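You operate a simulated robot arm through the tools that you are given. There is no shell and no other tool. Be economical: measure what you need, move in short steps, check, and stop when the job is done.

Carry out the task below with a simulated two-armed robot. There is one attempt and no reset: what you move stays moved.

JOB
Pick up the scoop from the end table with one hand, pass it to the other hand and put it on the top of the near steel box. Put two of the bottles from the top of the press bench on the shelf of the sample bench. Put one of the markers from the top of the press bench on the small base there. The order is free. Set down upright: bottle.

It is judged by the outcome, as a careful person would: the job done as asked, and still so three seconds after it is handed in. It fails if anything else is knocked over, pushed out of place, dropped, spilled or broken.

ROBOT AND FRAMES
Two 7-joint arms with two-finger grippers on one trunk, on a base that drives. Base frame: it is fixed to the floor where the robot stands at the start and does not move with it; the origin is under the middle of the robot, x ahead of it, y to its left, z up. Readings come in m, rad, newtons and seconds.
The left shoulder is at the start at [0.042, 0.17, 1.273], the right one opposite. With the tool pointing down near the work surface each hand reaches from about 0.1 to 0.64 m from the robot's upright axis, wherever it stands, measured 20 degrees to its own side. Places, roughly: bottle [3.5, -4.5, 0.75]; marker [3.5, -3.25, 0.75]; shelf of the sample bench [5.6, -3.6, 0.4]; small base (7x7x3 cm) [3.4, -3.5, 0.8]; top of the near steel box (22x36 cm) [-1.84, -2.96, 0.96]. Payload 2.69 kg a hand.
Tool frame (each hand has its own): the origin (TCP) lies between the finger pads and is the grasp point; the fingertips stand 0.02 m ahead of it; z points along the fingers, y is the line along which they close. Largest opening 0.1 m; the body of the gripper starts 0.063 m behind the TCP.
Orientation is that of the tool frame in the base frame, as a unit quaternion [w, x, y, z]. With the fingers straight down and closing along the base's y, the tool's x points along the base's -x, its y along +y and its z along -z.

CONTROLS
- The arms move only by the tool servo_tool. It takes "left_series", "right_series" or both (then of equal length, played together; a hand with none holds still); each is a list of rows, each a list of 7 numbers: the shift along the tool's x, y, z in units of 20 mm (1.0 is 20 mm), then the turn, a rotation vector about the tool's x, y, z in units of 8 degrees (1.0 is 8 degrees), then the opening, from 0 (shut) to 1 (fully open). In form: [[dx, dy, dz, ax, ay, az, hand], ...]. A call has 1 to 8 rows; each row shifts and turns the commanded pose from where the row before left it, along the tool's axes as they then stand. A call with a number of a shift or a turn outside -1 to 1 is refused whole. Each row takes 0.2 s and may step no farther than 0.05 m and 0.15 rad from the row before; otherwise, or with a gripper value out of range, the whole call is refused. A pose out of reach is approached as far as the arm can. The call stops where the force on the tool passes 40 N (or 10 N more than at its start, if that is more) or the arm is blocked; 0.2 s more then pass. The fingers move at their own pace (about 0.108 m/s each) and stop on an object; they squeeze with about 45 N. The grip force told is the motor's: it shows also when the fingers shut on nothing. Time passes only in rows, and 0.2 s behind the last, so rows that do not move let the fingers close. The reply holds the time, the measured pose of the TCP, the force on the tool along the base axes, the opening and the grip force, in the units named above and with some noise, with the torque about the TCP (base axes, N m) and any sound that the robot's microphone picked up.
- Cameras (640 x 400 px; columns grow to the right, rows downward): "scene" is now at [0.1863, -0.0066, 1.2012]; the picture's right is [-0.07, -1.00, 0.00], its down [-0.23, 0.02, -0.97] and it looks along [0.97, -0.07, -0.23] (base axes); focal length 214 px, centre (320, 200). "left" rides on the left gripper at [0.07, 0.019, -0.099] in its tool frame; the picture's right is [-0.26, 0.97, 0.00], its down [-0.75, -0.20, -0.63] and it looks along [-0.61, -0.16, 0.78] (tool axes); focal length 230 px, centre (320, 200). "right" rides on the right gripper at [0.07, -0.019, -0.099] in its tool frame; the picture's right is [0.26, 0.97, 0.00], its down [-0.75, 0.20, -0.63] and it looks along [-0.61, 0.16, 0.78] (tool axes); focal length 230 px, centre (320, 200). There is no depth. A picture from a camera that has moved, and an enlarged one, comes with that camera's place and axes in the base frame and with its lens.
- camera(camera): a new picture of that camera. The clock stands still meanwhile.
- lift_body(by): slides the trunk up (or, below 0, down) by that many m; the arms and the scene camera ride with it, the base frame stays. It gives what a move gives, with no picture.
- steer(legs): drives the robot by 1 to 6 legs, each [ahead, turn to the left] in m and rad, along the robot's own axes; the way and the turn of a leg run together, so that a leg with both is an arc; at most 1.5 m and 3.142 rad a leg. The arms and the cameras ride along, it lands a little off, and it stops where it bumps. It gives what a move gives.
- pan_tilt(pan, tilt): turns the head with the scene camera to pan (to the left, within 1.047 rad either way) and tilt (down, from -0.506 to 1.204), counted from straight ahead of the robot. It gives what a move gives.
- close_up(camera, box): a new picture of the part [left, top, right, bottom] of that camera's present view, enlarged. The clock stands still meanwhile.
- job_done(): hands the job in; it is judged then, once.

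Go step by step. Nothing tells you exact positions but the pictures and the camera data: compare them with the known pose of the tool, close in by small moves and look again before you grip or let go. The budget is 165 turns and 122 pictures, counting those below and the enlarged ones. Unless the task says otherwise, let go and move clear before handing in.

The tools are called after "Emit:" as name(argument=value, ...) on one line, values as JSON. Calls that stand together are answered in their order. servo_tool: Moves the arms, as the interface text tells. Its arguments: {"type":"object","properties":{"left_series":{"type":"array"},"right_series":{"type":"array"}},"required":[]} The other tools are called the same way: lift_body (by) slides the trunk up or down; steer (legs) drives the base; pan_tilt (pan, tilt) turns the head that bears the scene camera; camera (camera) takes a picture; close_up (camera, box) takes an enlarged picture of a part of a camera's view; job_done () hands the job in.

At the start:

```text
time: 0.0
left_position: [0.4674, 0.2572, 1.2046]
left_tcp_rot: [-0.001, 0.0, 1.0, 0.0]
left_ft_force: [0.5, 0.2, -0.4]
left_ft_torque: [-0.03, 0.0, -0.07]
left_gripper_width: 0.1001
left_grip_force: 0.0
right_position: [0.3386, -0.1358, 1.1646]
right_tcp_rot: [-0.001, 0.001, 1.0, 0.001]
right_ft_force: [-0.5, 1.2, -0.2]
right_ft_torque: [0.01, 0.02, 0.02]
right_gripper_width: 0.1001
right_grip_force: 0.1
trunk travel left (down, up): [-0.5, 0.19]
robot x, y, heading: [0.0005, -0.0, -0.003]
head pan, tilt: [-0.073, 0.22]
```

scene: 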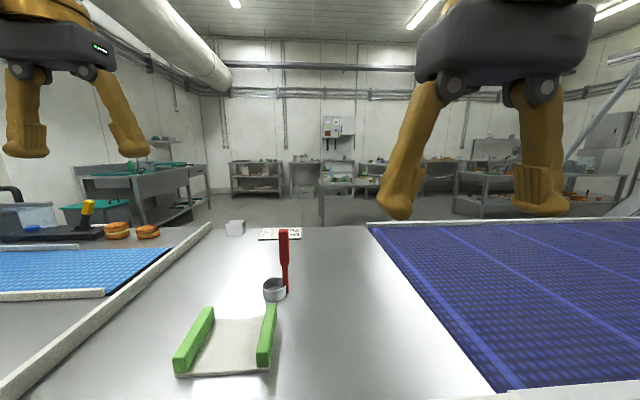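
right: 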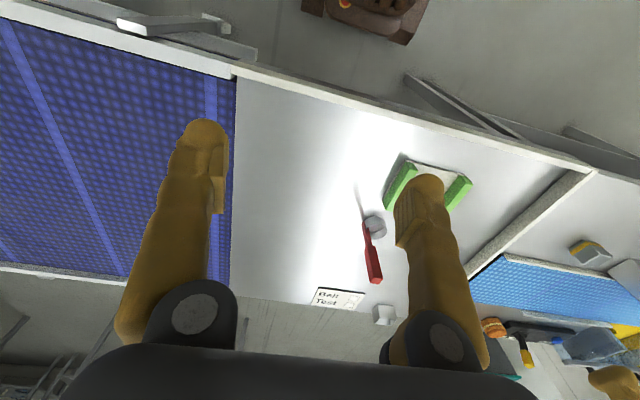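
left: 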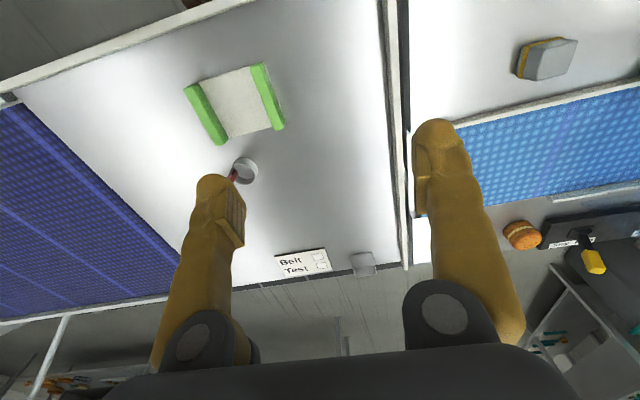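

The scoop seems to stand upright, with its cup near [0.60, 0.065, 0.89] and the top of its red handle near [0.606, 0.037, 1.03]. I'll take a closer look before planning the grasp.

Emit:
close_up(camera="scene", box=[200, 210, 360, 310])

Emit:
close_up(camera="right", box=[320, 190, 440, 300])

```text
4.00 times, centred on (280, 260) of scene
camera zoom: at [0.1863, -0.0066, 1.2012], right [-0.07, -1.0, 0.0], down [-0.23, 0.02, -0.97], along [0.97, -0.07, -0.23], focal length 858 px, centre (480, -40)
```

zoom: 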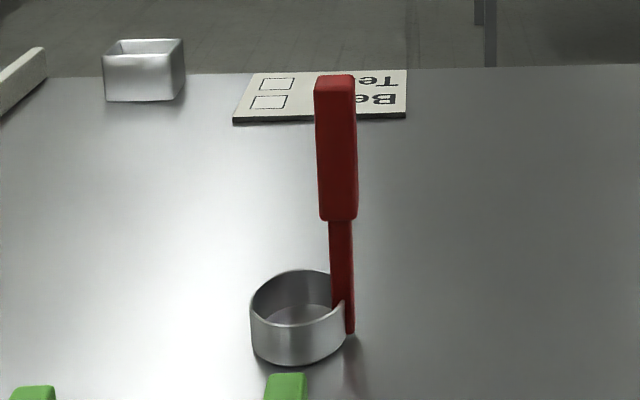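

```text
3.64 times, centred on (380, 245) of right
camera zoom: at [0.2689, -0.1526, 1.2629], right [-0.26, 0.97, 0.0], down [0.75, 0.2, 0.63], along [0.61, 0.16, -0.78], focal length 837 px, centre (102, 36)
```

zoom: 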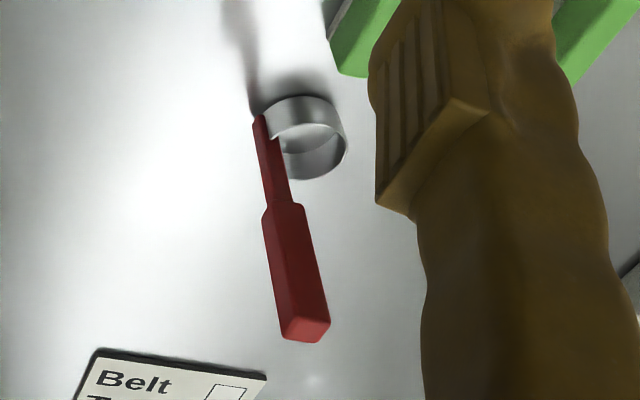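

The handle is a red block at z ≈ 0.96–1.037 on a thin stick, at about x 0.601, y 0.037, and the cup lies on the +y side. The left hand will grasp low on the block with a forward tilt, so first I rotate it.

Emit:
servo_tool(left_series=[[0, 0, 0, 0, -1, 0, 1], [0, 0, 0, 0, -1, 0, 1], [0, 0, 0, 0, -1, 0, 1], [0, 0, 0, 0, -1, 0, 1], [0, 0, 0, 0, -1, 0, 1], [0, 0, 0, 0, -1, 0, 1], [0, 0, 0, 0, -1, 0, 1], [0, 0, 0, 0, -1, 0, 0.7]])

```text
time: 1.8
left_position: [0.4655, 0.2624, 1.2189]
left_tcp_rot: [0.546, 0.002, 0.838, 0.0]
left_ft_force: [-0.1, 0.3, -0.3]
left_ft_torque: [-0.01, 0.01, 0.01]
left_gripper_width: 0.0699
left_grip_force: 0.0
left hand out of reach, approached as far as the arm can: row 5, 8
right_position: [0.3225, -0.1361, 1.1686]
right_tcp_rot: [0.007, 0.001, 1.0, 0.0]
right_ft_force: [0.5, -0.1, 1.1]
right_ft_torque: [0.01, 0.02, -0.01]
right_gripper_width: 0.1
right_grip_force: 0.0
trunk travel left (down, up): [-0.5, 0.19]
robot x, y, heading: [-0.0015, -0.0005, -0.001]
head pan, tilt: [-0.073, 0.22]
```

The left hand is tilted 66°. Next I move it to a pre-grasp point about 0.1 m short of the handle.

Emit:
servo_tool(left_series=[[0.8, -1, 0.4, 0, 0, 0, 0.7], [0.8, -1, 0.4, 0, 0, 0, 0.7], [0.8, -1, 0.4, 0, 0, 0, 0.7], [0.8, -1, 0.4, 0, 0, 0, 0.7], [0.8, -1, 0.4, 0, 0, 0, 0.7], [0.8, -1, 0.4, 0, 0, 0, 0.7], [0.8, -1, 0.4, 0, 0, 0, 0.7], [0.8, -1, 0.4, 0, 0, 0, 0.7]])

```text
time: 3.6
left_position: [0.4667, 0.1139, 1.0833]
left_tcp_rot: [0.544, -0.034, 0.838, -0.01]
left_ft_force: [0.3, 0.4, 0.2]
left_ft_torque: [-0.01, 0.0, -0.03]
left_gripper_width: 0.0698
left_grip_force: 0.1
right_position: [0.3209, -0.1359, 1.1675]
right_tcp_rot: [0.007, 0.001, 1.0, -0.001]
right_ft_force: [0.6, -0.1, 0.0]
right_ft_torque: [0.01, -0.03, 0.01]
right_gripper_width: 0.1001
right_grip_force: 0.0
trunk travel left (down, up): [-0.5, 0.19]
robot x, y, heading: [0.0008, -0.0001, -0.0]
head pan, tilt: [-0.073, 0.22]
```

Emit:
servo_tool(left_series=[[0.55, -0.77, 0.5, 0, 0, 0, 0.7], [0.55, -0.77, 0.5, 0, 0, 0, 0.7], [0.55, -0.77, 0.5, 0, 0, 0, 0.7], [0.55, -0.77, 0.5, 0, 0, 0, 0.7], [0.55, -0.77, 0.5, 0, 0, 0, 0.7], [0, 0, 0, 0, 0, 0, 0.7]])

Emit:
camera(camera="left")

Emit:
camera(camera="scene")

```text
time: 5.0
left_position: [0.4901, 0.0415, 1.0046]
left_tcp_rot: [0.537, -0.029, 0.843, 0.002]
left_ft_force: [0.4, -0.1, 0.2]
left_ft_torque: [-0.02, 0.03, -0.01]
left_gripper_width: 0.0699
left_grip_force: 0.0
right_position: [0.32, -0.1355, 1.1686]
right_tcp_rot: [0.008, 0.001, 1.0, -0.001]
right_ft_force: [0.1, -0.4, -1.4]
right_ft_torque: [-0.01, -0.01, 0.0]
right_gripper_width: 0.0999
right_grip_force: 0.1
trunk travel left (down, up): [-0.5, 0.19]
robot x, y, heading: [-0.0001, -0.0044, 0.0]
head pan, tilt: [-0.073, 0.22]
```

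```text
116 pictures are left
camera left: at [0.3707, 0.0543, 0.9825], right [0.06, 0.98, 0.21], down [-0.24, -0.19, 0.95], along [0.97, -0.11, 0.23], focal length 230 px, centre (320, 200)
```

left: 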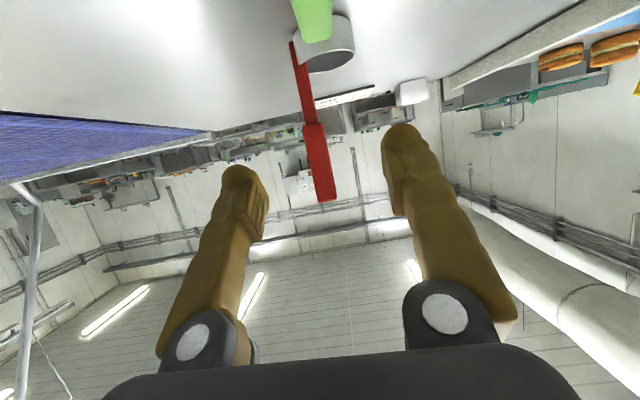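

```text
115 pictures are left
camera scene: at [0.186, -0.0065, 1.2012], right [-0.07, -1.0, 0.0], down [-0.23, 0.02, -0.97], along [0.97, -0.07, -0.23], focal length 214 px, centre (320, 200)
```

scene: 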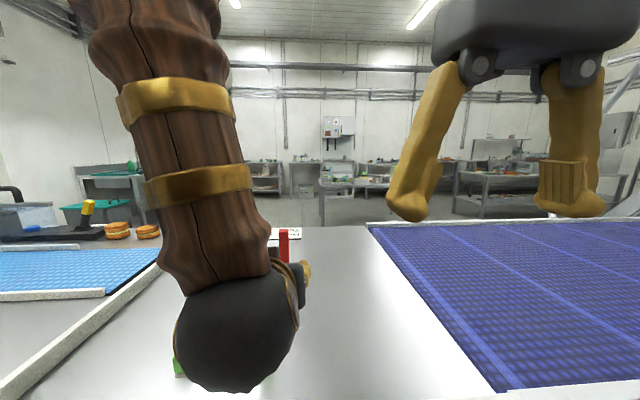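

The handle is centred between the open fingers, and my measurements agree with each other. I advance along the fingers and close.

Emit:
servo_tool(left_series=[[-0.1, -0.09, 0.96, 0, 0, 0, 0.7], [-0.1, -0.09, 0.96, 0, 0, 0, 0.7], [-0.1, -0.09, 0.96, 0, 0, 0, 0.7], [-0.1, -0.09, 0.96, 0, 0, 0, 0.7], [-0.1, -0.09, 0.96, 0, 0, 0, 0.7], [-0.1, -0.05, 0.96, 0, 0, 0, 0.7], [0, 0, 0, 0, 0, 0, 0.7]])

Emit:
camera(camera="left")

```text
time: 6.6
left_position: [0.5928, 0.0222, 0.9615]
left_tcp_rot: [0.536, -0.008, 0.844, 0.002]
left_ft_force: [0.7, 0.0, 0.4]
left_ft_torque: [0.01, 0.03, -0.02]
left_gripper_width: 0.0701
left_grip_force: 0.0
right_position: [0.3202, -0.1364, 1.1688]
right_tcp_rot: [0.007, 0.001, 1.0, 0.0]
right_ft_force: [-0.4, -0.1, 0.3]
right_ft_torque: [-0.01, 0.03, 0.0]
right_gripper_width: 0.1
right_grip_force: 0.0
trunk travel left (down, up): [-0.5, 0.19]
robot x, y, heading: [0.0046, -0.0045, 0.005]
head pan, tilt: [-0.073, 0.22]
```

```text
114 pictures are left
camera left: at [0.4747, 0.0391, 0.9403], right [0.09, 0.97, 0.23], down [-0.25, -0.2, 0.95], along [0.96, -0.15, 0.22], focal length 230 px, centre (320, 200)
```

left: 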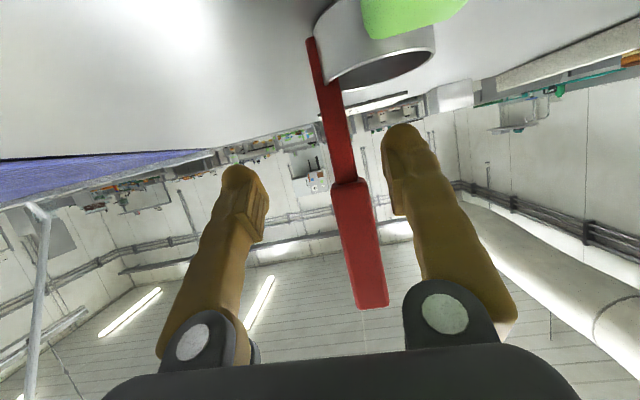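

The handle sits about 16 mm to the +y side of the finger centre, so I shift over, go up slightly, and close.

Emit:
servo_tool(left_series=[[-0.2, 0.4, 0.1, 0, 0, 0, 0.7], [-0.2, 0.4, 0.1, 0, 0, 0, 0.7], [0, 0, 0, 0, 0, 0, 0.7]])

Emit:
camera(camera="left")

```text
time: 7.4
left_position: [0.5957, 0.0295, 0.9646]
left_tcp_rot: [0.536, 0.002, 0.844, -0.001]
left_ft_force: [0.0, 0.0, 0.0]
left_ft_torque: [0.02, 0.0, -0.02]
left_gripper_width: 0.0701
left_grip_force: 0.1
right_position: [0.3216, -0.1361, 1.1682]
right_tcp_rot: [0.007, 0.001, 1.0, -0.001]
right_ft_force: [-0.8, 0.7, 0.3]
right_ft_torque: [0.02, -0.01, 0.01]
right_gripper_width: 0.1
right_grip_force: 0.1
trunk travel left (down, up): [-0.5, 0.19]
robot x, y, heading: [0.0015, 0.0019, 0.001]
head pan, tilt: [-0.073, 0.22]
```

```text
113 pictures are left
camera left: at [0.4772, 0.0487, 0.9442], right [0.11, 0.97, 0.23], down [-0.25, -0.2, 0.95], along [0.96, -0.17, 0.22], focal length 230 px, centre (320, 200)
```

left: 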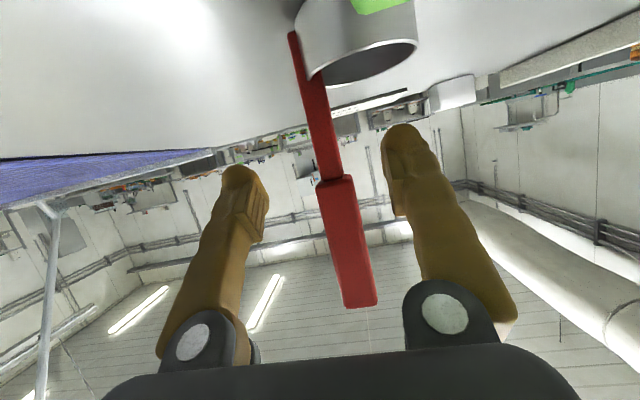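

Emit:
servo_tool(left_series=[[-0.3, 0.4, 0.1, 0, 0, 0, 0.7], [0, 0, 0, 0, 0, 0, 0.4], [0, 0, 0, 0, 0, 0, 0.1], [0, 0, 0, 0, 0, 0, 0], [0, 0, 0, 0, 0, 0, 0]])

Emit:
camera(camera="left")

```text
time: 8.6
left_position: [0.599, 0.0378, 0.9714]
left_tcp_rot: [0.537, 0.001, 0.844, 0.0]
left_ft_force: [0.3, -1.3, 1.4]
left_ft_torque: [0.0, 0.01, -0.01]
left_gripper_width: 0.0187
left_grip_force: 43.6
right_position: [0.3205, -0.1353, 1.1685]
right_tcp_rot: [0.009, 0.001, 1.0, 0.0]
right_ft_force: [0.5, 0.2, -0.6]
right_ft_torque: [0.01, -0.04, -0.01]
right_gripper_width: 0.1002
right_grip_force: 0.1
trunk travel left (down, up): [-0.5, 0.19]
robot x, y, heading: [0.001, 0.001, -0.002]
head pan, tilt: [-0.073, 0.22]
```

```text
112 pictures are left
camera left: at [0.4817, 0.0573, 0.9499], right [0.11, 0.97, 0.23], down [-0.25, -0.2, 0.95], along [0.96, -0.17, 0.22], focal length 230 px, centre (320, 200)
```

left: 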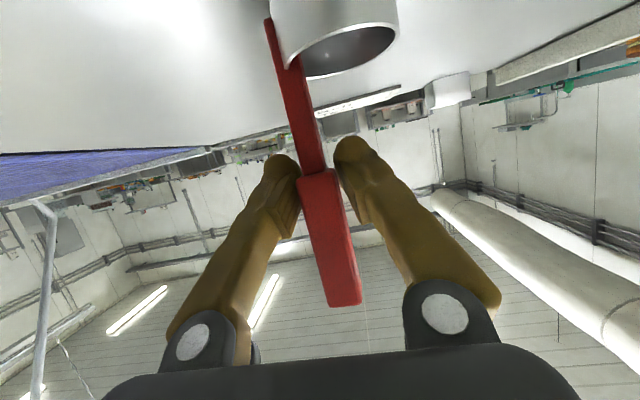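

Gripped (19 mm wide). Now I lift and pull back toward the middle for the handover.

Emit:
servo_tool(left_series=[[-0.6, 0, -0.3, 0, 0, 0, 0], [-0.6, 0, -0.3, 0, 0, 0, 0], [-0.6, -0.3, -0.6, 0, 0, 0, 0], [-0.6, -0.3, -0.8, 0, 0, 0, 0], [0, -0.3, -1, 0, 0, 0, 0], [0, -0.3, -1, 0, 0, 0, 0], [0, -0.3, -1, 0, 0, 0, 0], [0, -0.3, -1, 0, 0, 0, 0]])

Emit:
camera(camera="scene")

Emit:
camera(camera="right")

```text
time: 10.6
left_position: [0.4783, 0.0326, 1.0151]
left_tcp_rot: [0.483, -0.044, 0.875, 0.006]
left_ft_force: [-0.1, -0.1, -0.8]
left_ft_torque: [-0.03, -0.04, 0.04]
left_gripper_width: 0.0187
left_grip_force: 43.8
right_position: [0.2981, -0.1354, 1.1733]
right_tcp_rot: [0.014, 0.001, 1.0, -0.002]
right_ft_force: [-0.5, 0.4, 0.1]
right_ft_torque: [-0.04, -0.08, 0.01]
right_gripper_width: 0.1
right_grip_force: 0.0
trunk travel left (down, up): [-0.5, 0.19]
robot x, y, heading: [-0.0045, 0.0004, 0.001]
head pan, tilt: [-0.073, 0.22]
stopped in row 8 (left hand): the arm was blocked; the commanded pose is now the measured one
```

```text
111 pictures are left
camera scene: at [0.1834, -0.006, 1.2017], right [-0.07, -1.0, 0.0], down [-0.23, 0.02, -0.97], along [0.97, -0.07, -0.23], focal length 214 px, centre (320, 200)
```

scene: 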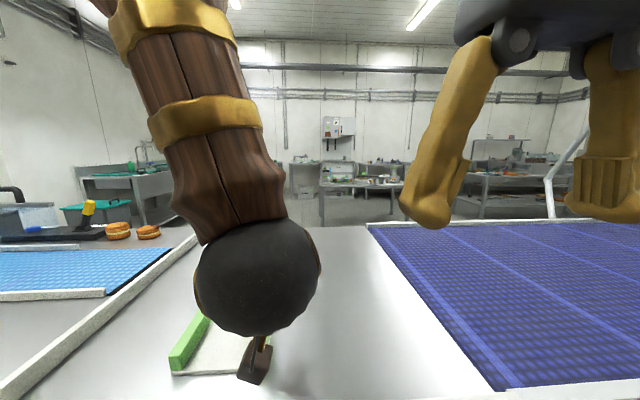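

```text
110 pictures are left
camera right: at [0.225, -0.1528, 1.2698], right [-0.26, 0.97, -0.01], down [0.73, 0.2, 0.65], along [0.63, 0.16, -0.76], focal length 230 px, centre (320, 200)
```

right: 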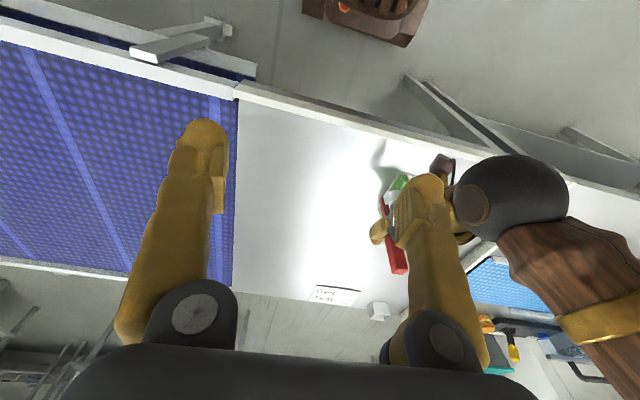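

The scoop is lifted, but the pull-back met a limit. I move the left hand forward, up and toward the middle, and restore its pitch.

Emit:
servo_tool(left_series=[[-0.54, -0.35, 0.25, 0, -0.18, 0, 0], [-0.54, -0.35, 0.25, 0, -0.18, 0, 0], [-0.54, -0.35, 0.25, 0, -0.18, 0, 0], [-0.54, -0.35, 0.25, 0, -0.18, 0, 0], [-0.54, -0.35, 0.25, 0, -0.18, 0, 0], [0, 0, 0, 0, 0, 0, 0]], right_series=[[-0.6, 0, -0.5, 0, 0, 0, 1], [-0.6, 0, -0.5, 0, 0, 0, 1], [-0.6, 0, -0.5, 0, 0, 0, 1], [-0.6, 0, -0.5, 0, 0, 0, 1], [-0.6, 0, 0, 0, 0, 0, 1], [0, 0, 0, 0, 0, 0, 1]])

Emit:
camera(camera="right")

```text
time: 12.2
left_position: [0.5253, 0.0265, 1.0634]
left_tcp_rot: [0.537, -0.083, 0.84, 0.009]
left_ft_force: [-1.6, -0.3, -0.7]
left_ft_torque: [-0.01, -0.01, -0.03]
left_gripper_width: 0.0185
left_grip_force: 44.1
right_position: [0.336, -0.136, 1.21]
right_tcp_rot: [0.005, 0.0, 1.0, -0.003]
right_ft_force: [-0.5, 0.2, -0.4]
right_ft_torque: [-0.02, -0.05, 0.04]
right_gripper_width: 0.1
right_grip_force: 0.1
trunk travel left (down, up): [-0.5, 0.19]
robot x, y, heading: [0.0032, 0.0003, -0.003]
head pan, tilt: [-0.073, 0.22]
stopped in row 6 (left hand): the arm was blocked; the commanded pose is now the measured one
```

```text
109 pictures are left
camera right: at [0.2648, -0.1529, 1.3074], right [-0.26, 0.97, -0.01], down [0.74, 0.2, 0.64], along [0.62, 0.16, -0.77], focal length 230 px, centre (320, 200)
```

right: 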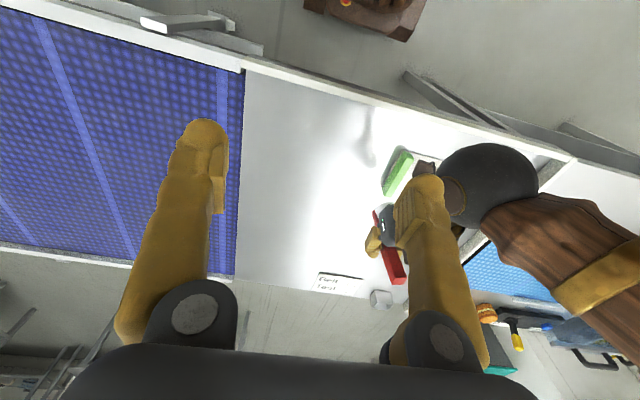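

The left arm has hit its inward limit, but the scoop is upright with its handle top near [0.525, 0.031, 1.13]. The right hand goes forward first and then inward, to a point above the handle.

Emit:
servo_tool(right_series=[[-1, 0, 0, 0, 0, 0, 1], [-1, 0, 0, 0, 0, 0, 1], [-1, 0, 0, 0, 0, 0, 1], [-1, 0, 0, 0, 0, 0, 1], [-1, 0, 0, 0, 0, 0, 1], [-1, 0, 0, 0, 0, 0, 1], [-1, 0, 0, 0, 0, 0, 0.9], [-1, 0, 0, 0, 0, 0, 0.8]])

Emit:
servo_tool(right_series=[[-0.8, 0.9, 0, 0, 0, -0.3, 0.8], [-0.8, 0.9, 0, 0, 0, -0.3, 0.8], [0, 0.9, 0, 0, 0, -0.3, 0.8], [0, 0.9, 0, 0, 0, -0.2, 0.8], [0, 0.9, 0, 0, 0, 0, 0.8], [0, 0.9, 0, 0, 0, 0, 0.8], [0, 0.9, 0, 0, 0, 0, 0.8], [0, 0, 0, 0, 0, 0, 0.8]])

Emit:
camera(camera="right")

Emit:
camera(camera="scene")

```text
time: 14.0
left_position: [0.5313, 0.0238, 1.0658]
left_tcp_rot: [0.539, -0.084, 0.838, 0.006]
left_ft_force: [0.1, 0.3, -1.7]
left_ft_torque: [-0.03, 0.03, 0.01]
left_gripper_width: 0.0185
left_grip_force: 44.0
right_position: [0.504, -0.1349, 1.2276]
right_tcp_rot: [0.023, 0.001, 1.0, -0.003]
right_ft_force: [0.6, 0.7, -0.3]
right_ft_torque: [0.02, 0.0, 0.0]
right_gripper_width: 0.0799
right_grip_force: 0.0
trunk travel left (down, up): [-0.5, 0.19]
robot x, y, heading: [0.0015, 0.001, 0.003]
head pan, tilt: [-0.073, 0.22]
```

```text
time: 15.8
left_position: [0.531, 0.0246, 1.0692]
left_tcp_rot: [0.54, -0.084, 0.838, 0.006]
left_ft_force: [-0.2, 0.0, -0.4]
left_ft_torque: [-0.02, 0.0, -0.05]
left_gripper_width: 0.0186
left_grip_force: 43.7
right_position: [0.5238, -0.0096, 1.229]
right_tcp_rot: [0.024, -0.076, 0.997, -0.003]
right_ft_force: [-0.6, -1.5, -0.4]
right_ft_torque: [0.03, -0.01, -0.03]
right_gripper_width: 0.0799
right_grip_force: 0.0
trunk travel left (down, up): [-0.5, 0.19]
robot x, y, heading: [0.0005, -0.0015, -0.002]
head pan, tilt: [-0.073, 0.22]
```

```text
108 pictures are left
camera right: at [0.4525, -0.0374, 1.3248], right [-0.4, 0.92, -0.02], down [0.68, 0.31, 0.66], along [0.61, 0.25, -0.75], focal length 230 px, centre (320, 200)
```

right: 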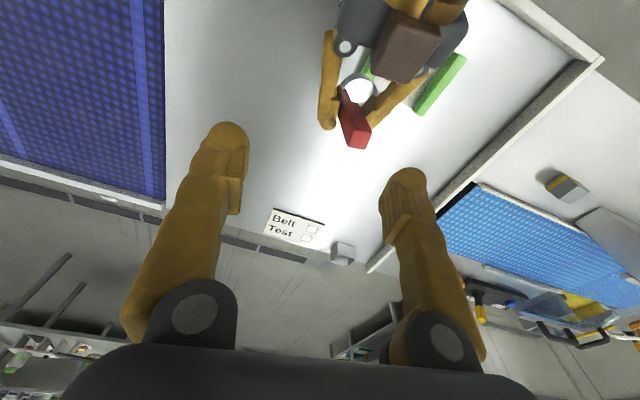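

```text
107 pictures are left
camera scene: at [0.1866, -0.0069, 1.2011], right [-0.07, -1.0, 0.0], down [-0.23, 0.02, -0.97], along [0.97, -0.07, -0.23], focal length 214 px, centre (320, 200)
```

scene: 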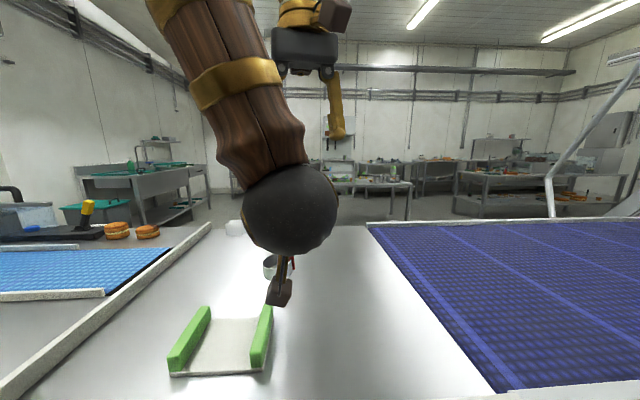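

The handle top is seen at about [0.527, 0.03, 1.13], matching my estimate. I align above it and then descend partway.

Emit:
servo_tool(right_series=[[-0.25, 0.95, 0, 0, 0, 0, 0.8], [-0.25, 0.95, 0.2, 0, 0, 0, 0.8], [0, 0, 0.9, 0, 0, 0, 0.8], [0, 0, 0.9, 0, 0, 0, 0.8], [0, 0, 0, 0, 0, 0, 0.8]])

Emit:
camera(camera="right")

```text
time: 17.2
left_position: [0.512, 0.0323, 1.0748]
left_tcp_rot: [0.544, -0.091, 0.834, 0.007]
left_ft_force: [-1.1, 0.3, -1.9]
left_ft_torque: [-0.02, -0.03, 0.01]
left_gripper_width: 0.0187
left_grip_force: 43.8
right_position: [0.5176, 0.0158, 1.2278]
right_tcp_rot: [0.049, -0.054, 0.997, 0.02]
right_ft_force: [-1.3, -0.1, 0.2]
right_ft_torque: [-0.01, -0.09, 0.01]
right_gripper_width: 0.0801
right_grip_force: 0.1
trunk travel left (down, up): [-0.5, 0.19]
robot x, y, heading: [0.0029, 0.0016, 0.003]
head pan, tilt: [-0.073, 0.22]
stopped in row 5 (right hand): the arm was blocked; the commanded pose is now the measured one
```

```text
106 pictures are left
camera right: at [0.4406, -0.0138, 1.3181], right [-0.36, 0.93, 0.01], down [0.66, 0.25, 0.71], along [0.66, 0.26, -0.71], focal length 230 px, centre (320, 200)
```

right: 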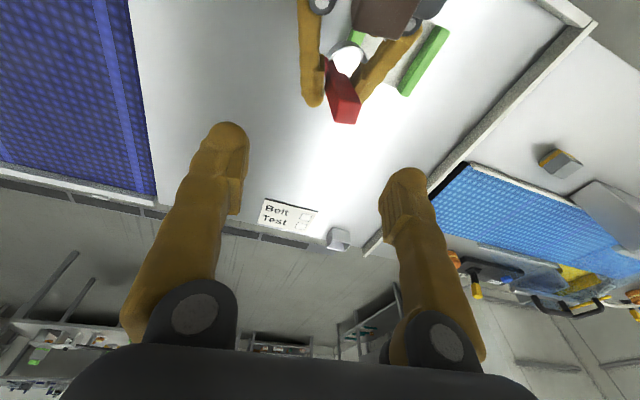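

The forearms pressed together, so this crossing geometry won't work. I back the right hand out to its side; then each hand will approach from its own side, yawed inward.

Emit:
servo_tool(right_series=[[0, -0.6, -0.7, 0, 0, 0, 0.8], [0, -1, -0.3, 0, 0, 0, 0.8], [0, -1, 0, 0, 0, 0, 0.8], [0, -1, 0, 0, 0, 0, 0.8], [0, -1, 0, 0, 0, 0, 0.8], [0, -1, 0, 0, 0, 0, 0.8], [0, -1, 0, 0, 0, 0, 0.8], [0, -1, 0, 0, 0, 0, 0.8]])

Emit:
servo_tool(left_series=[[0, 0, 0, 0.86, 0, 0.4, 0], [0, 0, 0, 0.86, 0, 0.4, 0], [0, 0, 0, 0.86, 0, 0.4, 0], [0, 0, 0, 0.86, 0, 0.4, 0], [0, 0, 0, 0.86, 0, 0.4, 0], [0, 0, 0, 0, 0, 0, 0]], right_series=[[0, -0.3, 0, 0, 0, -0.9, 0.8], [0, -0.3, 0, 0, 0, -0.9, 0.8], [0, -0.3, 0, 0, 0, -0.9, 0.8], [0, 0, 0, 0, 0, -0.9, 0.8], [0, 0, 0, 0, 0, -0.9, 0.8], [0, 0, 0, 0, 0, 0, 0.8]])

```text
time: 19.0
left_position: [0.5162, 0.0303, 1.0787]
left_tcp_rot: [0.546, -0.092, 0.833, 0.005]
left_ft_force: [0.0, -0.7, -1.3]
left_ft_torque: [0.0, 0.0, 0.05]
left_gripper_width: 0.0188
left_grip_force: 44.4
right_position: [0.5355, -0.1373, 1.2411]
right_tcp_rot: [0.048, -0.054, 0.997, 0.022]
right_ft_force: [0.6, 0.9, -0.1]
right_ft_torque: [-0.01, -0.01, -0.03]
right_gripper_width: 0.0803
right_grip_force: 0.1
trunk travel left (down, up): [-0.5, 0.19]
robot x, y, heading: [-0.0003, 0.0007, -0.001]
head pan, tilt: [-0.073, 0.22]
```

```text
time: 20.4
left_position: [0.5159, 0.025, 1.0765]
left_tcp_rot: [0.542, 0.197, 0.8, -0.165]
left_ft_force: [-0.3, 0.0, -0.9]
left_ft_torque: [-0.06, 0.05, 0.02]
left_gripper_width: 0.0186
left_grip_force: 44.3
right_position: [0.5405, -0.1576, 1.2383]
right_tcp_rot: [0.052, -0.36, 0.932, 0.006]
right_ft_force: [-0.5, 0.0, -0.6]
right_ft_torque: [0.01, -0.01, 0.0]
right_gripper_width: 0.08
right_grip_force: 0.0
trunk travel left (down, up): [-0.5, 0.19]
robot x, y, heading: [0.0037, -0.0, -0.001]
head pan, tilt: [-0.073, 0.22]
```

Emit:
servo_tool(right_series=[[0, 0, 0, 0, 0, -1, 0.8], [0, 0, 0, 0, 0, -1, 0.8], [0, 0, 0, 0, -1, 0, 0.8], [0, 0, 0, 0, -1, 0, 0.8], [0, 0, 0, 0, -1, 0, 0.8], [0, 0, 0, 0, -1, 0, 0.8], [0, 0, 0, 0, -1, 0, 0.8], [0, 0, 0, 0, 0, 0, 0.8]])

Emit:
camera(camera="right")

Emit:
camera(camera="scene")

```text
time: 22.2
left_position: [0.5151, 0.0261, 1.0772]
left_tcp_rot: [0.541, 0.195, 0.801, -0.164]
left_ft_force: [0.2, 0.6, -0.9]
left_ft_torque: [-0.02, 0.04, -0.01]
left_gripper_width: 0.0188
left_grip_force: 43.4
right_position: [0.5413, -0.1533, 1.2397]
right_tcp_rot: [0.348, -0.457, 0.802, 0.165]
right_ft_force: [-0.8, 0.6, -0.3]
right_ft_torque: [-0.03, 0.02, 0.01]
right_gripper_width: 0.08
right_grip_force: 0.1
trunk travel left (down, up): [-0.5, 0.19]
robot x, y, heading: [0.002, 0.0016, -0.003]
head pan, tilt: [-0.073, 0.22]
```

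```text
105 pictures are left
camera right: at [0.4918, -0.2638, 1.2607], right [-0.91, 0.35, -0.23], down [-0.17, 0.2, 0.96], along [0.39, 0.91, -0.12], focal length 230 px, centre (320, 200)
```

right: 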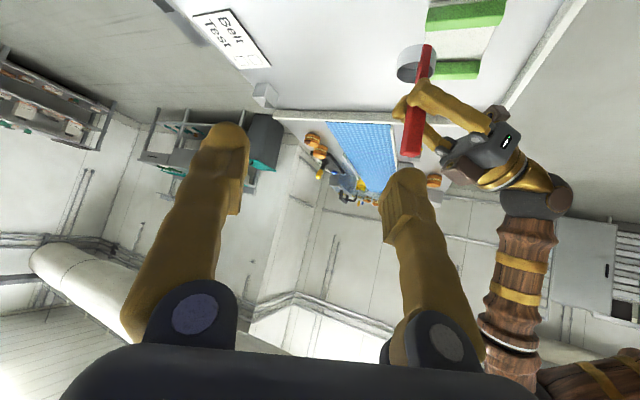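

```text
104 pictures are left
camera scene: at [0.1864, -0.0058, 1.2012], right [-0.07, -1.0, 0.0], down [-0.23, 0.02, -0.97], along [0.97, -0.07, -0.23], focal length 214 px, centre (320, 200)
```

scene: 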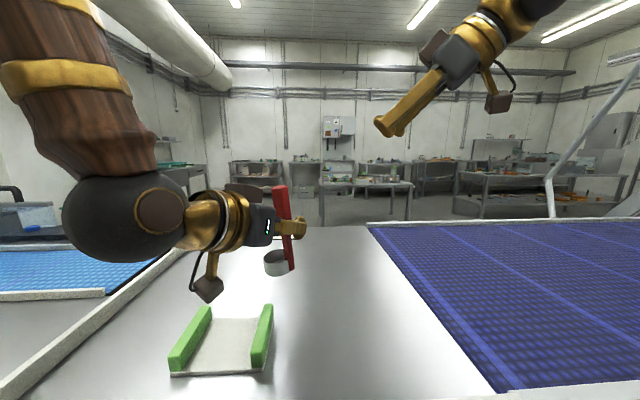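

This is a good geometry: the handle top is at about [0.513, 0.031, 1.144], confirmed by the scene view. The right hand aligns with it at a standoff.

Emit:
servo_tool(right_series=[[-0.17, 0.9, 0.65, 0, 0, 0, 0.8], [-0.17, 0.9, 0.65, 0, 0, 0, 0.8], [-0.17, 0.9, 0.65, 0, 0, 0, 0.8], [-0.17, 0.9, 0.65, 0, 0, 0, 0.8], [-0.17, 0.9, 0.65, 0, 0, 0, 0.8], [-0.17, 0.9, 0.65, 0, 0, 0, 0.8], [-0.17, 0.9, 0.65, 0, 0, 0, 0.8], [0, 0, 0, 0, 0, 0, 0.8]])

Emit:
camera(camera="right")

Emit:
camera(camera="scene")

```text
time: 24.0
left_position: [0.5156, 0.0239, 1.0788]
left_tcp_rot: [0.541, 0.196, 0.801, -0.164]
left_ft_force: [0.5, 0.5, -0.8]
left_ft_torque: [0.0, 0.0, 0.01]
left_gripper_width: 0.0188
left_grip_force: 44.3
right_position: [0.4788, -0.0209, 1.1859]
right_tcp_rot: [0.348, -0.456, 0.802, 0.165]
right_ft_force: [0.0, 0.6, 0.3]
right_ft_torque: [0.02, 0.02, -0.03]
right_gripper_width: 0.0799
right_grip_force: 0.1
trunk travel left (down, up): [-0.5, 0.19]
robot x, y, heading: [0.0019, -0.0002, -0.002]
head pan, tilt: [-0.073, 0.22]
```

```text
103 pictures are left
camera right: at [0.4299, -0.1301, 1.2071], right [-0.91, 0.35, -0.23], down [-0.17, 0.2, 0.96], along [0.39, 0.91, -0.12], focal length 230 px, centre (320, 200)
```

right: 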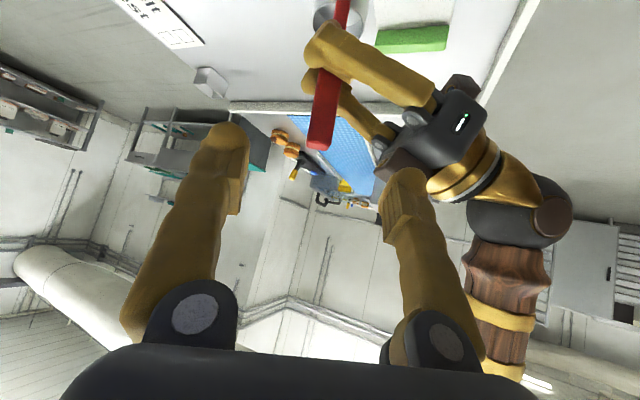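

```text
102 pictures are left
camera scene: at [0.1865, -0.0071, 1.2012], right [-0.07, -1.0, 0.0], down [-0.23, 0.02, -0.97], along [0.97, -0.07, -0.23], focal length 214 px, centre (320, 200)
```

scene: 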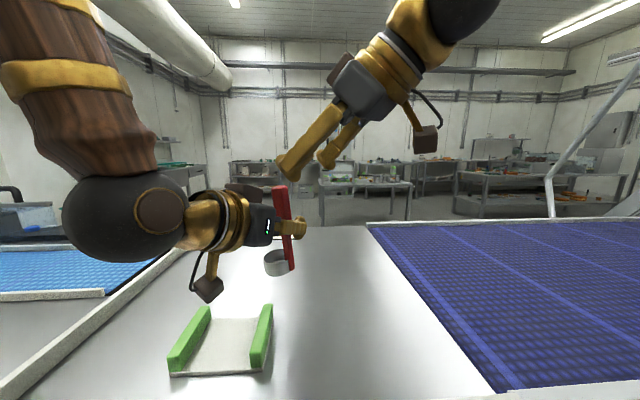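

Aligned. I narrow the opening so the right finger clears the left gripper body, and advance.

Emit:
servo_tool(right_series=[[-0.1, 0, 0.8, 0, 0, 0, 0.5], [-0.1, 0, 0.8, 0, 0, 0, 0.48], [-0.1, 0, 0.8, 0, 0, 0, 0.48], [0, 0, 0.8, 0, 0, 0, 0.48], [0, 0, 0, 0, 0, 0, 0.48]])

Emit:
camera(camera="right")

Emit:
close_up(camera="scene", box=[200, 120, 360, 300])

```text
time: 25.2
left_position: [0.5144, 0.0249, 1.0765]
left_tcp_rot: [0.541, 0.196, 0.801, -0.164]
left_ft_force: [0.2, -0.2, -2.2]
left_ft_torque: [-0.01, 0.02, 0.0]
left_gripper_width: 0.0186
left_grip_force: 44.3
right_position: [0.5077, 0.0202, 1.1421]
right_tcp_rot: [0.348, -0.457, 0.802, 0.164]
right_ft_force: [-0.2, 1.5, 0.0]
right_ft_torque: [0.01, 0.02, -0.01]
right_gripper_width: 0.0479
right_grip_force: 0.1
trunk travel left (down, up): [-0.5, 0.19]
robot x, y, heading: [-0.0025, 0.0009, 0.004]
head pan, tilt: [-0.073, 0.22]
```

```text
101 pictures are left
camera right: at [0.4583, -0.0897, 1.1641], right [-0.91, 0.35, -0.23], down [-0.17, 0.2, 0.96], along [0.39, 0.91, -0.13], focal length 230 px, centre (320, 200)
```

right: 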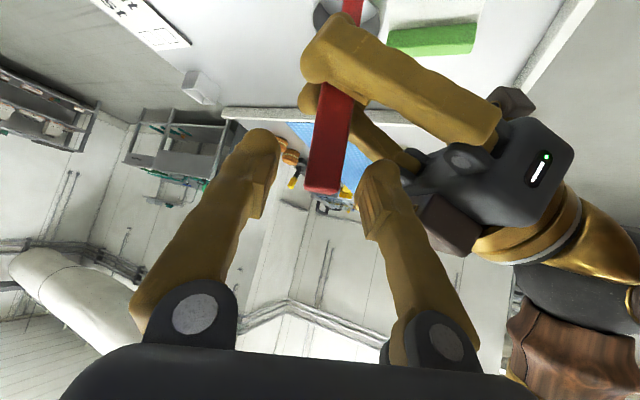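

```text
2.22 times, centred on (280, 210) of scene
camera zoom: at [0.1861, -0.0067, 1.2012], right [-0.07, -1.0, 0.0], down [-0.23, 0.02, -0.97], along [0.97, -0.07, -0.23], focal length 477 px, centre (409, 178)
```

zoom: 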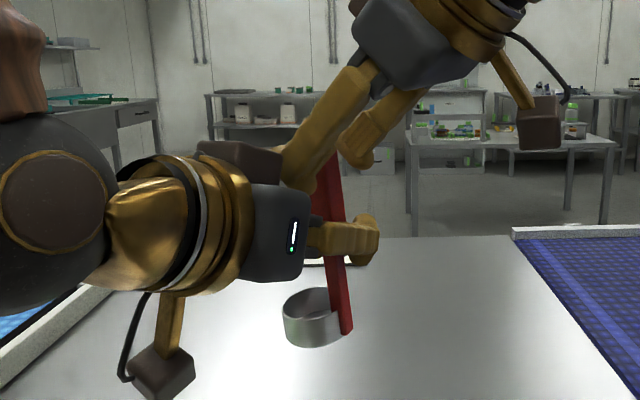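

The handle is centred between the right fingers. I advance 16 mm and close.

Emit:
servo_tool(right_series=[[0, 0, 0.4, 0, 0, 0, 0.48], [0, 0, 0.4, 0, 0, 0, 0.48], [0, 0, 0, 0, 0, 0, 0.3], [0, 0, 0, 0, 0, 0, 0.1], [0, 0, 0, 0, 0, 0, 0], [0, 0, 0, 0, 0, 0, 0]])

Emit:
camera(camera="right")

```text
time: 26.6
left_position: [0.5157, 0.0251, 1.0777]
left_tcp_rot: [0.542, 0.196, 0.801, -0.164]
left_ft_force: [10.7, -11.8, -2.0]
left_ft_torque: [0.39, 0.76, -0.18]
left_gripper_width: 0.0188
left_grip_force: 43.9
right_position: [0.5123, 0.0299, 1.1314]
right_tcp_rot: [0.347, -0.457, 0.802, 0.165]
right_ft_force: [-10.5, 11.8, 0.7]
right_ft_torque: [0.19, -0.19, 0.17]
right_gripper_width: 0.0189
right_grip_force: 44.4
trunk travel left (down, up): [-0.5, 0.19]
robot x, y, heading: [0.0028, 0.0002, -0.004]
head pan, tilt: [-0.073, 0.22]
```

```text
99 pictures are left
camera right: at [0.4638, -0.0806, 1.1532], right [-0.91, 0.35, -0.23], down [-0.17, 0.2, 0.96], along [0.39, 0.91, -0.13], focal length 230 px, centre (320, 200)
```

right: 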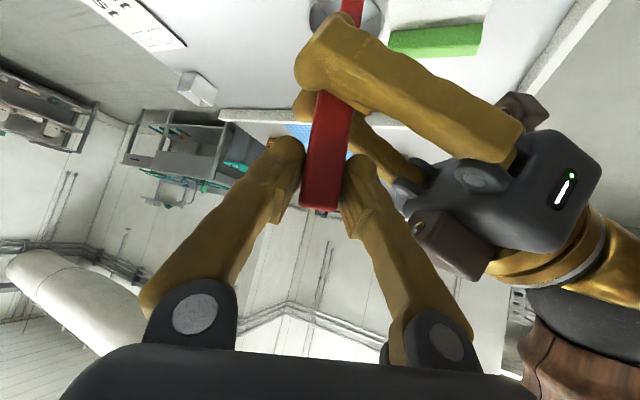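

The right hand holds it (18.9 mm). Now I open the left hand and back it out along its fingers.

Emit:
servo_tool(left_series=[[0, 0, 0, 0, 0, 0, 0.3], [0, 0, 0, 0, 0, 0, 0.45], [0, 0, 0, 0, 0, 0, 0.45], [0, 0, -0.8, 0, 0, 0, 0.45], [0, 0, -0.8, 0, 0, 0, 0.45], [0, 0, -0.8, 0, 0, 0, 0.45], [0, 0, -0.8, 0, 0, 0, 0.45]])

Emit:
camera(camera="scene")

```text
time: 28.2
left_position: [0.4641, 0.0557, 1.0999]
left_tcp_rot: [0.541, 0.195, 0.802, -0.164]
left_ft_force: [0.0, 0.3, -0.3]
left_ft_torque: [0.03, 0.02, -0.01]
left_gripper_width: 0.0451
left_grip_force: 0.1
right_position: [0.5131, 0.0282, 1.1316]
right_tcp_rot: [0.348, -0.456, 0.803, 0.163]
right_ft_force: [0.2, 0.2, 0.5]
right_ft_torque: [-0.01, 0.01, -0.02]
right_gripper_width: 0.0188
right_grip_force: 43.9
trunk travel left (down, up): [-0.5, 0.19]
robot x, y, heading: [-0.0013, 0.0007, 0.001]
head pan, tilt: [-0.073, 0.22]
```

```text
98 pictures are left
camera scene: at [0.1863, -0.0065, 1.2012], right [-0.07, -1.0, 0.0], down [-0.23, 0.02, -0.97], along [0.97, -0.07, -0.23], focal length 214 px, centre (320, 200)
```

scene: 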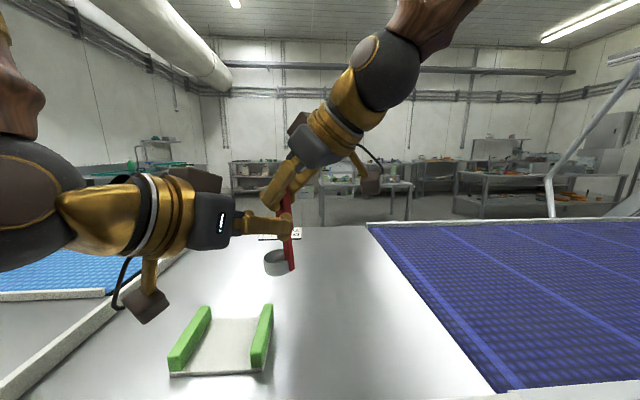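

The handover is complete. I retract both hands to a compact carrying pose with the scoop upright in the right.

Emit:
servo_tool(left_series=[[0, 0.2, -0.8, 0, 0, 0, 0.45], [0, 0.4, -0.8, 0, 0, 0, 0.45], [0, 0.5, -0.8, 0, 0, 0, 0.45], [0, 0.5, -0.8, 0, 0, 0, 0.45], [0, 0.5, -0.8, 0, 0, 0, 0.45], [0, 0.5, -0.8, 0, 0, 0, 0.45], [0, 0.5, -0.8, 0, 0, 0, 0.45], [0, 0, 0, 0, 0, 0, 0.45]], right_series=[[0, 0, 0, 0, 0, 0, 0], [0, 0, -0.5, 0, 0, 0, 0], [0.2, 0, -1, 0, 0, 0, 0], [0.3, 0, -1, 0, 0, 0, 0], [0.4, 0, -1, 0, 0, 0, 0], [0.4, 0, -1, 0, 0, 0, 0], [0.4, 0, -1, 0, 0, 0, 0], [0.4, 0, -1, 0, 0, 0, 0]])

Emit:
pan_tilt(pan=-1.04, tilt=0.3)

Emit:
camera(camera="scene")

```text
time: 30.0
left_position: [0.4353, 0.164, 1.1353]
left_tcp_rot: [0.55, 0.197, 0.796, -0.16]
left_ft_force: [0.0, -0.8, -0.3]
left_ft_torque: [0.02, 0.0, 0.0]
left_gripper_width: 0.045
left_grip_force: 0.0
left hand out of reach, approached as far as the arm can: row 5, 6, 7
right_position: [0.4475, -0.0751, 1.1959]
right_tcp_rot: [0.349, -0.457, 0.802, 0.165]
right_ft_force: [-0.1, -0.7, -0.9]
right_ft_torque: [0.0, -0.04, -0.01]
right_gripper_width: 0.0187
right_grip_force: 43.6
trunk travel left (down, up): [-0.5, 0.19]
robot x, y, heading: [0.0001, 0.0019, -0.002]
head pan, tilt: [-0.073, 0.22]
```

```text
time: 31.2
left_position: [0.4346, 0.1651, 1.1361]
left_tcp_rot: [0.55, 0.197, 0.795, -0.161]
left_ft_force: [-0.4, -0.4, -0.2]
left_ft_torque: [-0.01, 0.0, 0.01]
left_gripper_width: 0.045
left_grip_force: 0.2
right_position: [0.4476, -0.0739, 1.195]
right_tcp_rot: [0.347, -0.456, 0.803, 0.163]
right_ft_force: [0.4, -0.2, -1.5]
right_ft_torque: [-0.05, 0.0, -0.02]
right_gripper_width: 0.0188
right_grip_force: 44.3
trunk travel left (down, up): [-0.5, 0.19]
robot x, y, heading: [-0.002, 0.0017, 0.001]
head pan, tilt: [-1.04, 0.3]
```

```text
97 pictures are left
camera scene: at [0.1405, -0.0803, 1.1944], right [-0.86, -0.51, 0.01], down [-0.17, 0.25, -0.95], along [0.48, -0.82, -0.3], focal length 214 px, centre (320, 200)
```

scene: 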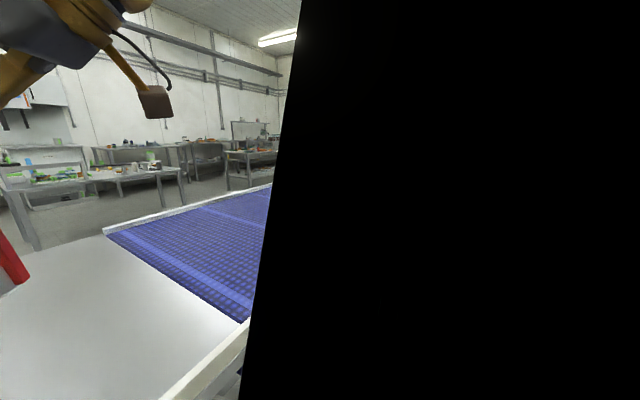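

The scoop is held and the arms are compact. I back away from the table, turn right, and look toward the steel boxes.

Emit:
steer(legs=[[-0.35, 0], [0, -1.5]])

Emit:
pan_tilt(pan=-0.3, tilt=0.25)

Emit:
camera(camera="scene")

```text
time: 37.2
left_position: [-0.1518, -0.4181, 1.1356]
left_tcp_rot: [0.299, 0.681, 0.456, -0.489]
left_ft_force: [0.2, -0.1, -0.4]
left_ft_torque: [-0.01, -0.01, 0.0]
left_gripper_width: 0.0448
left_grip_force: 0.1
right_position: [-0.3899, -0.4528, 1.1954]
right_tcp_rot: [0.368, 0.203, 0.901, -0.112]
right_ft_force: [0.4, -0.3, -0.8]
right_ft_torque: [0.03, 0.01, 0.01]
right_gripper_width: 0.019
right_grip_force: 43.9
trunk travel left (down, up): [-0.5, 0.19]
robot x, y, heading: [-0.3504, 0.0001, -1.475]
head pan, tilt: [-1.04, 0.3]
```

```text
time: 38.3
left_position: [-0.1461, -0.4248, 1.1535]
left_tcp_rot: [0.333, 0.668, 0.439, -0.499]
left_ft_force: [-0.6, 0.2, 0.0]
left_ft_torque: [0.03, -0.02, 0.02]
left_gripper_width: 0.0452
left_grip_force: 0.0
right_position: [-0.3922, -0.4352, 1.2016]
right_tcp_rot: [0.369, 0.2, 0.9, -0.118]
right_ft_force: [0.1, 0.4, -1.7]
right_ft_torque: [0.03, 0.02, 0.01]
right_gripper_width: 0.0185
right_grip_force: 43.6
trunk travel left (down, up): [-0.5, 0.19]
robot x, y, heading: [-0.3513, 0.0009, -1.469]
head pan, tilt: [-0.3, 0.25]
```

```text
96 pictures are left
camera scene: at [-0.3573, -0.1815, 1.1985], right [-0.98, 0.21, 0.0], down [0.05, 0.26, -0.96], along [-0.2, -0.94, -0.26], focal length 214 px, centre (320, 200)
```

scene: 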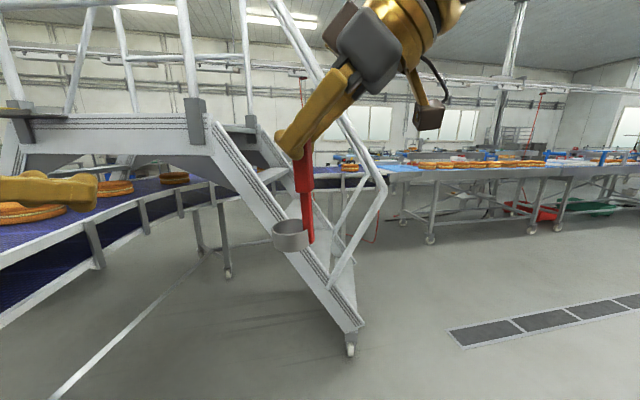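

Emit:
close_up(camera="scene", box=[320, 110, 640, 260])

Emit:
pan_tilt(pan=-0.9, tilt=0.3)

Emit:
camera(camera="scene")

```text
2.00 times, centred on (480, 185) of scene
camera zoom: at [-0.3573, -0.1815, 1.1985], right [-0.98, 0.21, 0.0], down [0.05, 0.26, -0.96], along [-0.2, -0.94, -0.26], focal length 429 px, centre (0, 230)
```

zoom: 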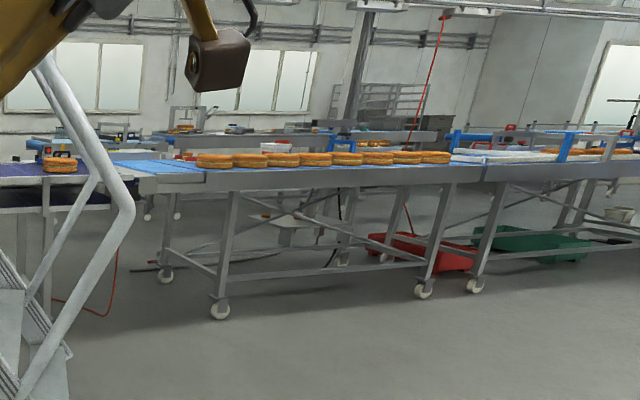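

```text
time: 39.3
left_position: [-0.1466, -0.426, 1.1525]
left_tcp_rot: [0.332, 0.669, 0.44, -0.499]
left_ft_force: [0.3, 0.1, 0.2]
left_ft_torque: [0.02, 0.0, -0.01]
left_gripper_width: 0.045
left_grip_force: 0.1
right_position: [-0.3912, -0.4359, 1.2009]
right_tcp_rot: [0.37, 0.201, 0.899, -0.12]
right_ft_force: [0.1, -0.5, -2.0]
right_ft_torque: [-0.01, 0.02, 0.02]
right_gripper_width: 0.0186
right_grip_force: 44.1
trunk travel left (down, up): [-0.5, 0.19]
robot x, y, heading: [-0.3487, 0.0003, -1.475]
head pan, tilt: [-0.901, 0.3]
```

```text
94 pictures are left
camera scene: at [-0.4052, -0.1549, 1.1942], right [-0.69, 0.72, 0.01], down [0.21, 0.22, -0.95], along [-0.69, -0.66, -0.31], focal length 214 px, centre (320, 200)
```

scene: 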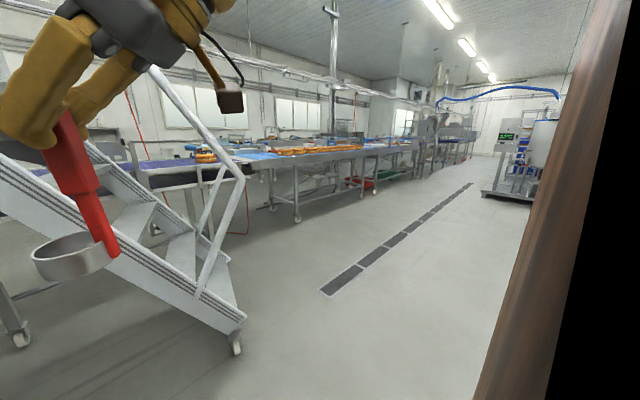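

A long conveyor stands beyond a staircase, and the steel box should be behind its near edge. I drive around the foot of the stairs (about [-0.73, -1.12]) to look closer.

Emit:
steer(legs=[[0, -1.134], [1.3, 0], [0, 0.9]])

Emit:
pan_tilt(pan=0.1, tilt=0.2)

Emit:
camera(camera="scene")

```text
time: 50.9
left_position: [-1.299, -1.1543, 1.1426]
left_tcp_rot: [0.257, 0.72, 0.373, -0.526]
left_ft_force: [0.7, 0.4, -0.4]
left_ft_torque: [0.0, 0.01, 0.0]
left_gripper_width: 0.045
left_grip_force: 0.1
right_position: [-1.539, -1.1189, 1.2018]
right_tcp_rot: [0.356, 0.29, 0.874, -0.156]
right_ft_force: [-0.2, 0.0, -2.1]
right_ft_torque: [0.02, 0.0, -0.01]
right_gripper_width: 0.0191
right_grip_force: 43.8
trunk travel left (down, up): [-0.5, 0.19]
robot x, y, heading: [-1.4135, -0.7016, -1.677]
head pan, tilt: [-0.901, 0.3]
```

```text
time: 52.1
left_position: [-1.2939, -1.1612, 1.1593]
left_tcp_rot: [0.289, 0.707, 0.357, -0.538]
left_ft_force: [-0.8, -0.2, -0.1]
left_ft_torque: [0.01, 0.0, -0.02]
left_gripper_width: 0.0451
left_grip_force: 0.0
right_position: [-1.5376, -1.1024, 1.2078]
right_tcp_rot: [0.358, 0.287, 0.874, -0.162]
right_ft_force: [0.1, -0.2, 0.1]
right_ft_torque: [-0.01, -0.01, -0.03]
right_gripper_width: 0.0187
right_grip_force: 43.7
trunk travel left (down, up): [-0.5, 0.19]
robot x, y, heading: [-1.4141, -0.7011, -1.679]
head pan, tilt: [0.099, 0.201]
```

```text
93 pictures are left
camera scene: at [-1.4219, -0.8857, 1.2029], right [-1.0, 0.01, 0.0], down [0.0, 0.22, -0.98], along [-0.01, -0.98, -0.22], focal length 214 px, centre (320, 200)
```

scene: 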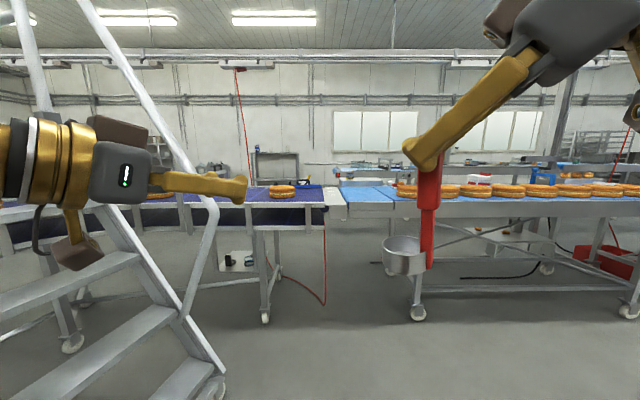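

Emit:
close_up(camera="scene", box=[290, 140, 430, 230])

Emit:
close_up(camera="scene", box=[210, 150, 430, 330])

```text
4.44 times, centred on (360, 185) of scene
camera zoom: at [-1.4219, -0.8857, 1.2029], right [-1.0, 0.01, 0.0], down [0.0, 0.22, -0.98], along [-0.01, -0.98, -0.22], focal length 953 px, centre (142, 267)
```

zoom: 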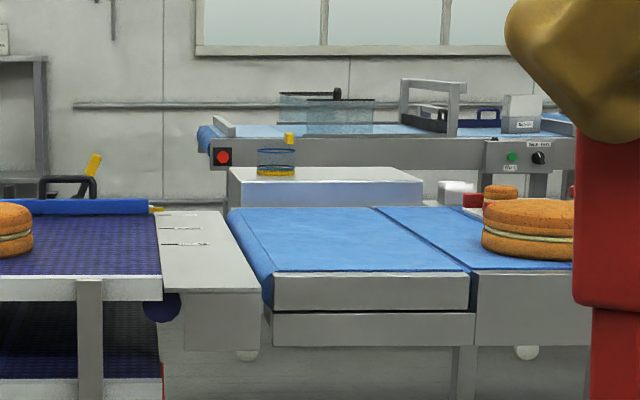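

```text
2.22 times, centred on (320, 240) of scene
camera zoom: at [-1.4219, -0.8857, 1.2029], right [-1.0, 0.01, 0.0], down [0.0, 0.22, -0.98], along [-0.01, -0.98, -0.22], focal length 477 px, centre (320, 111)
```

zoom: 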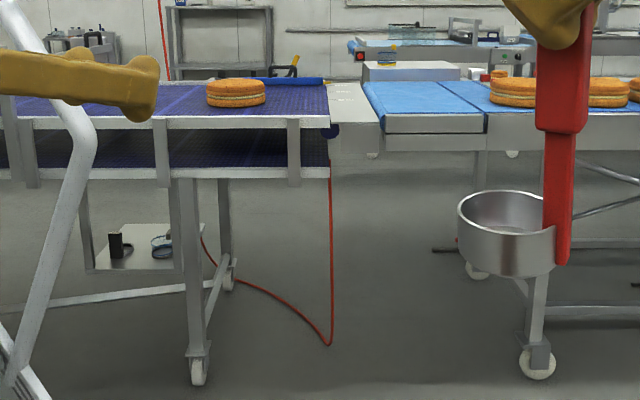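

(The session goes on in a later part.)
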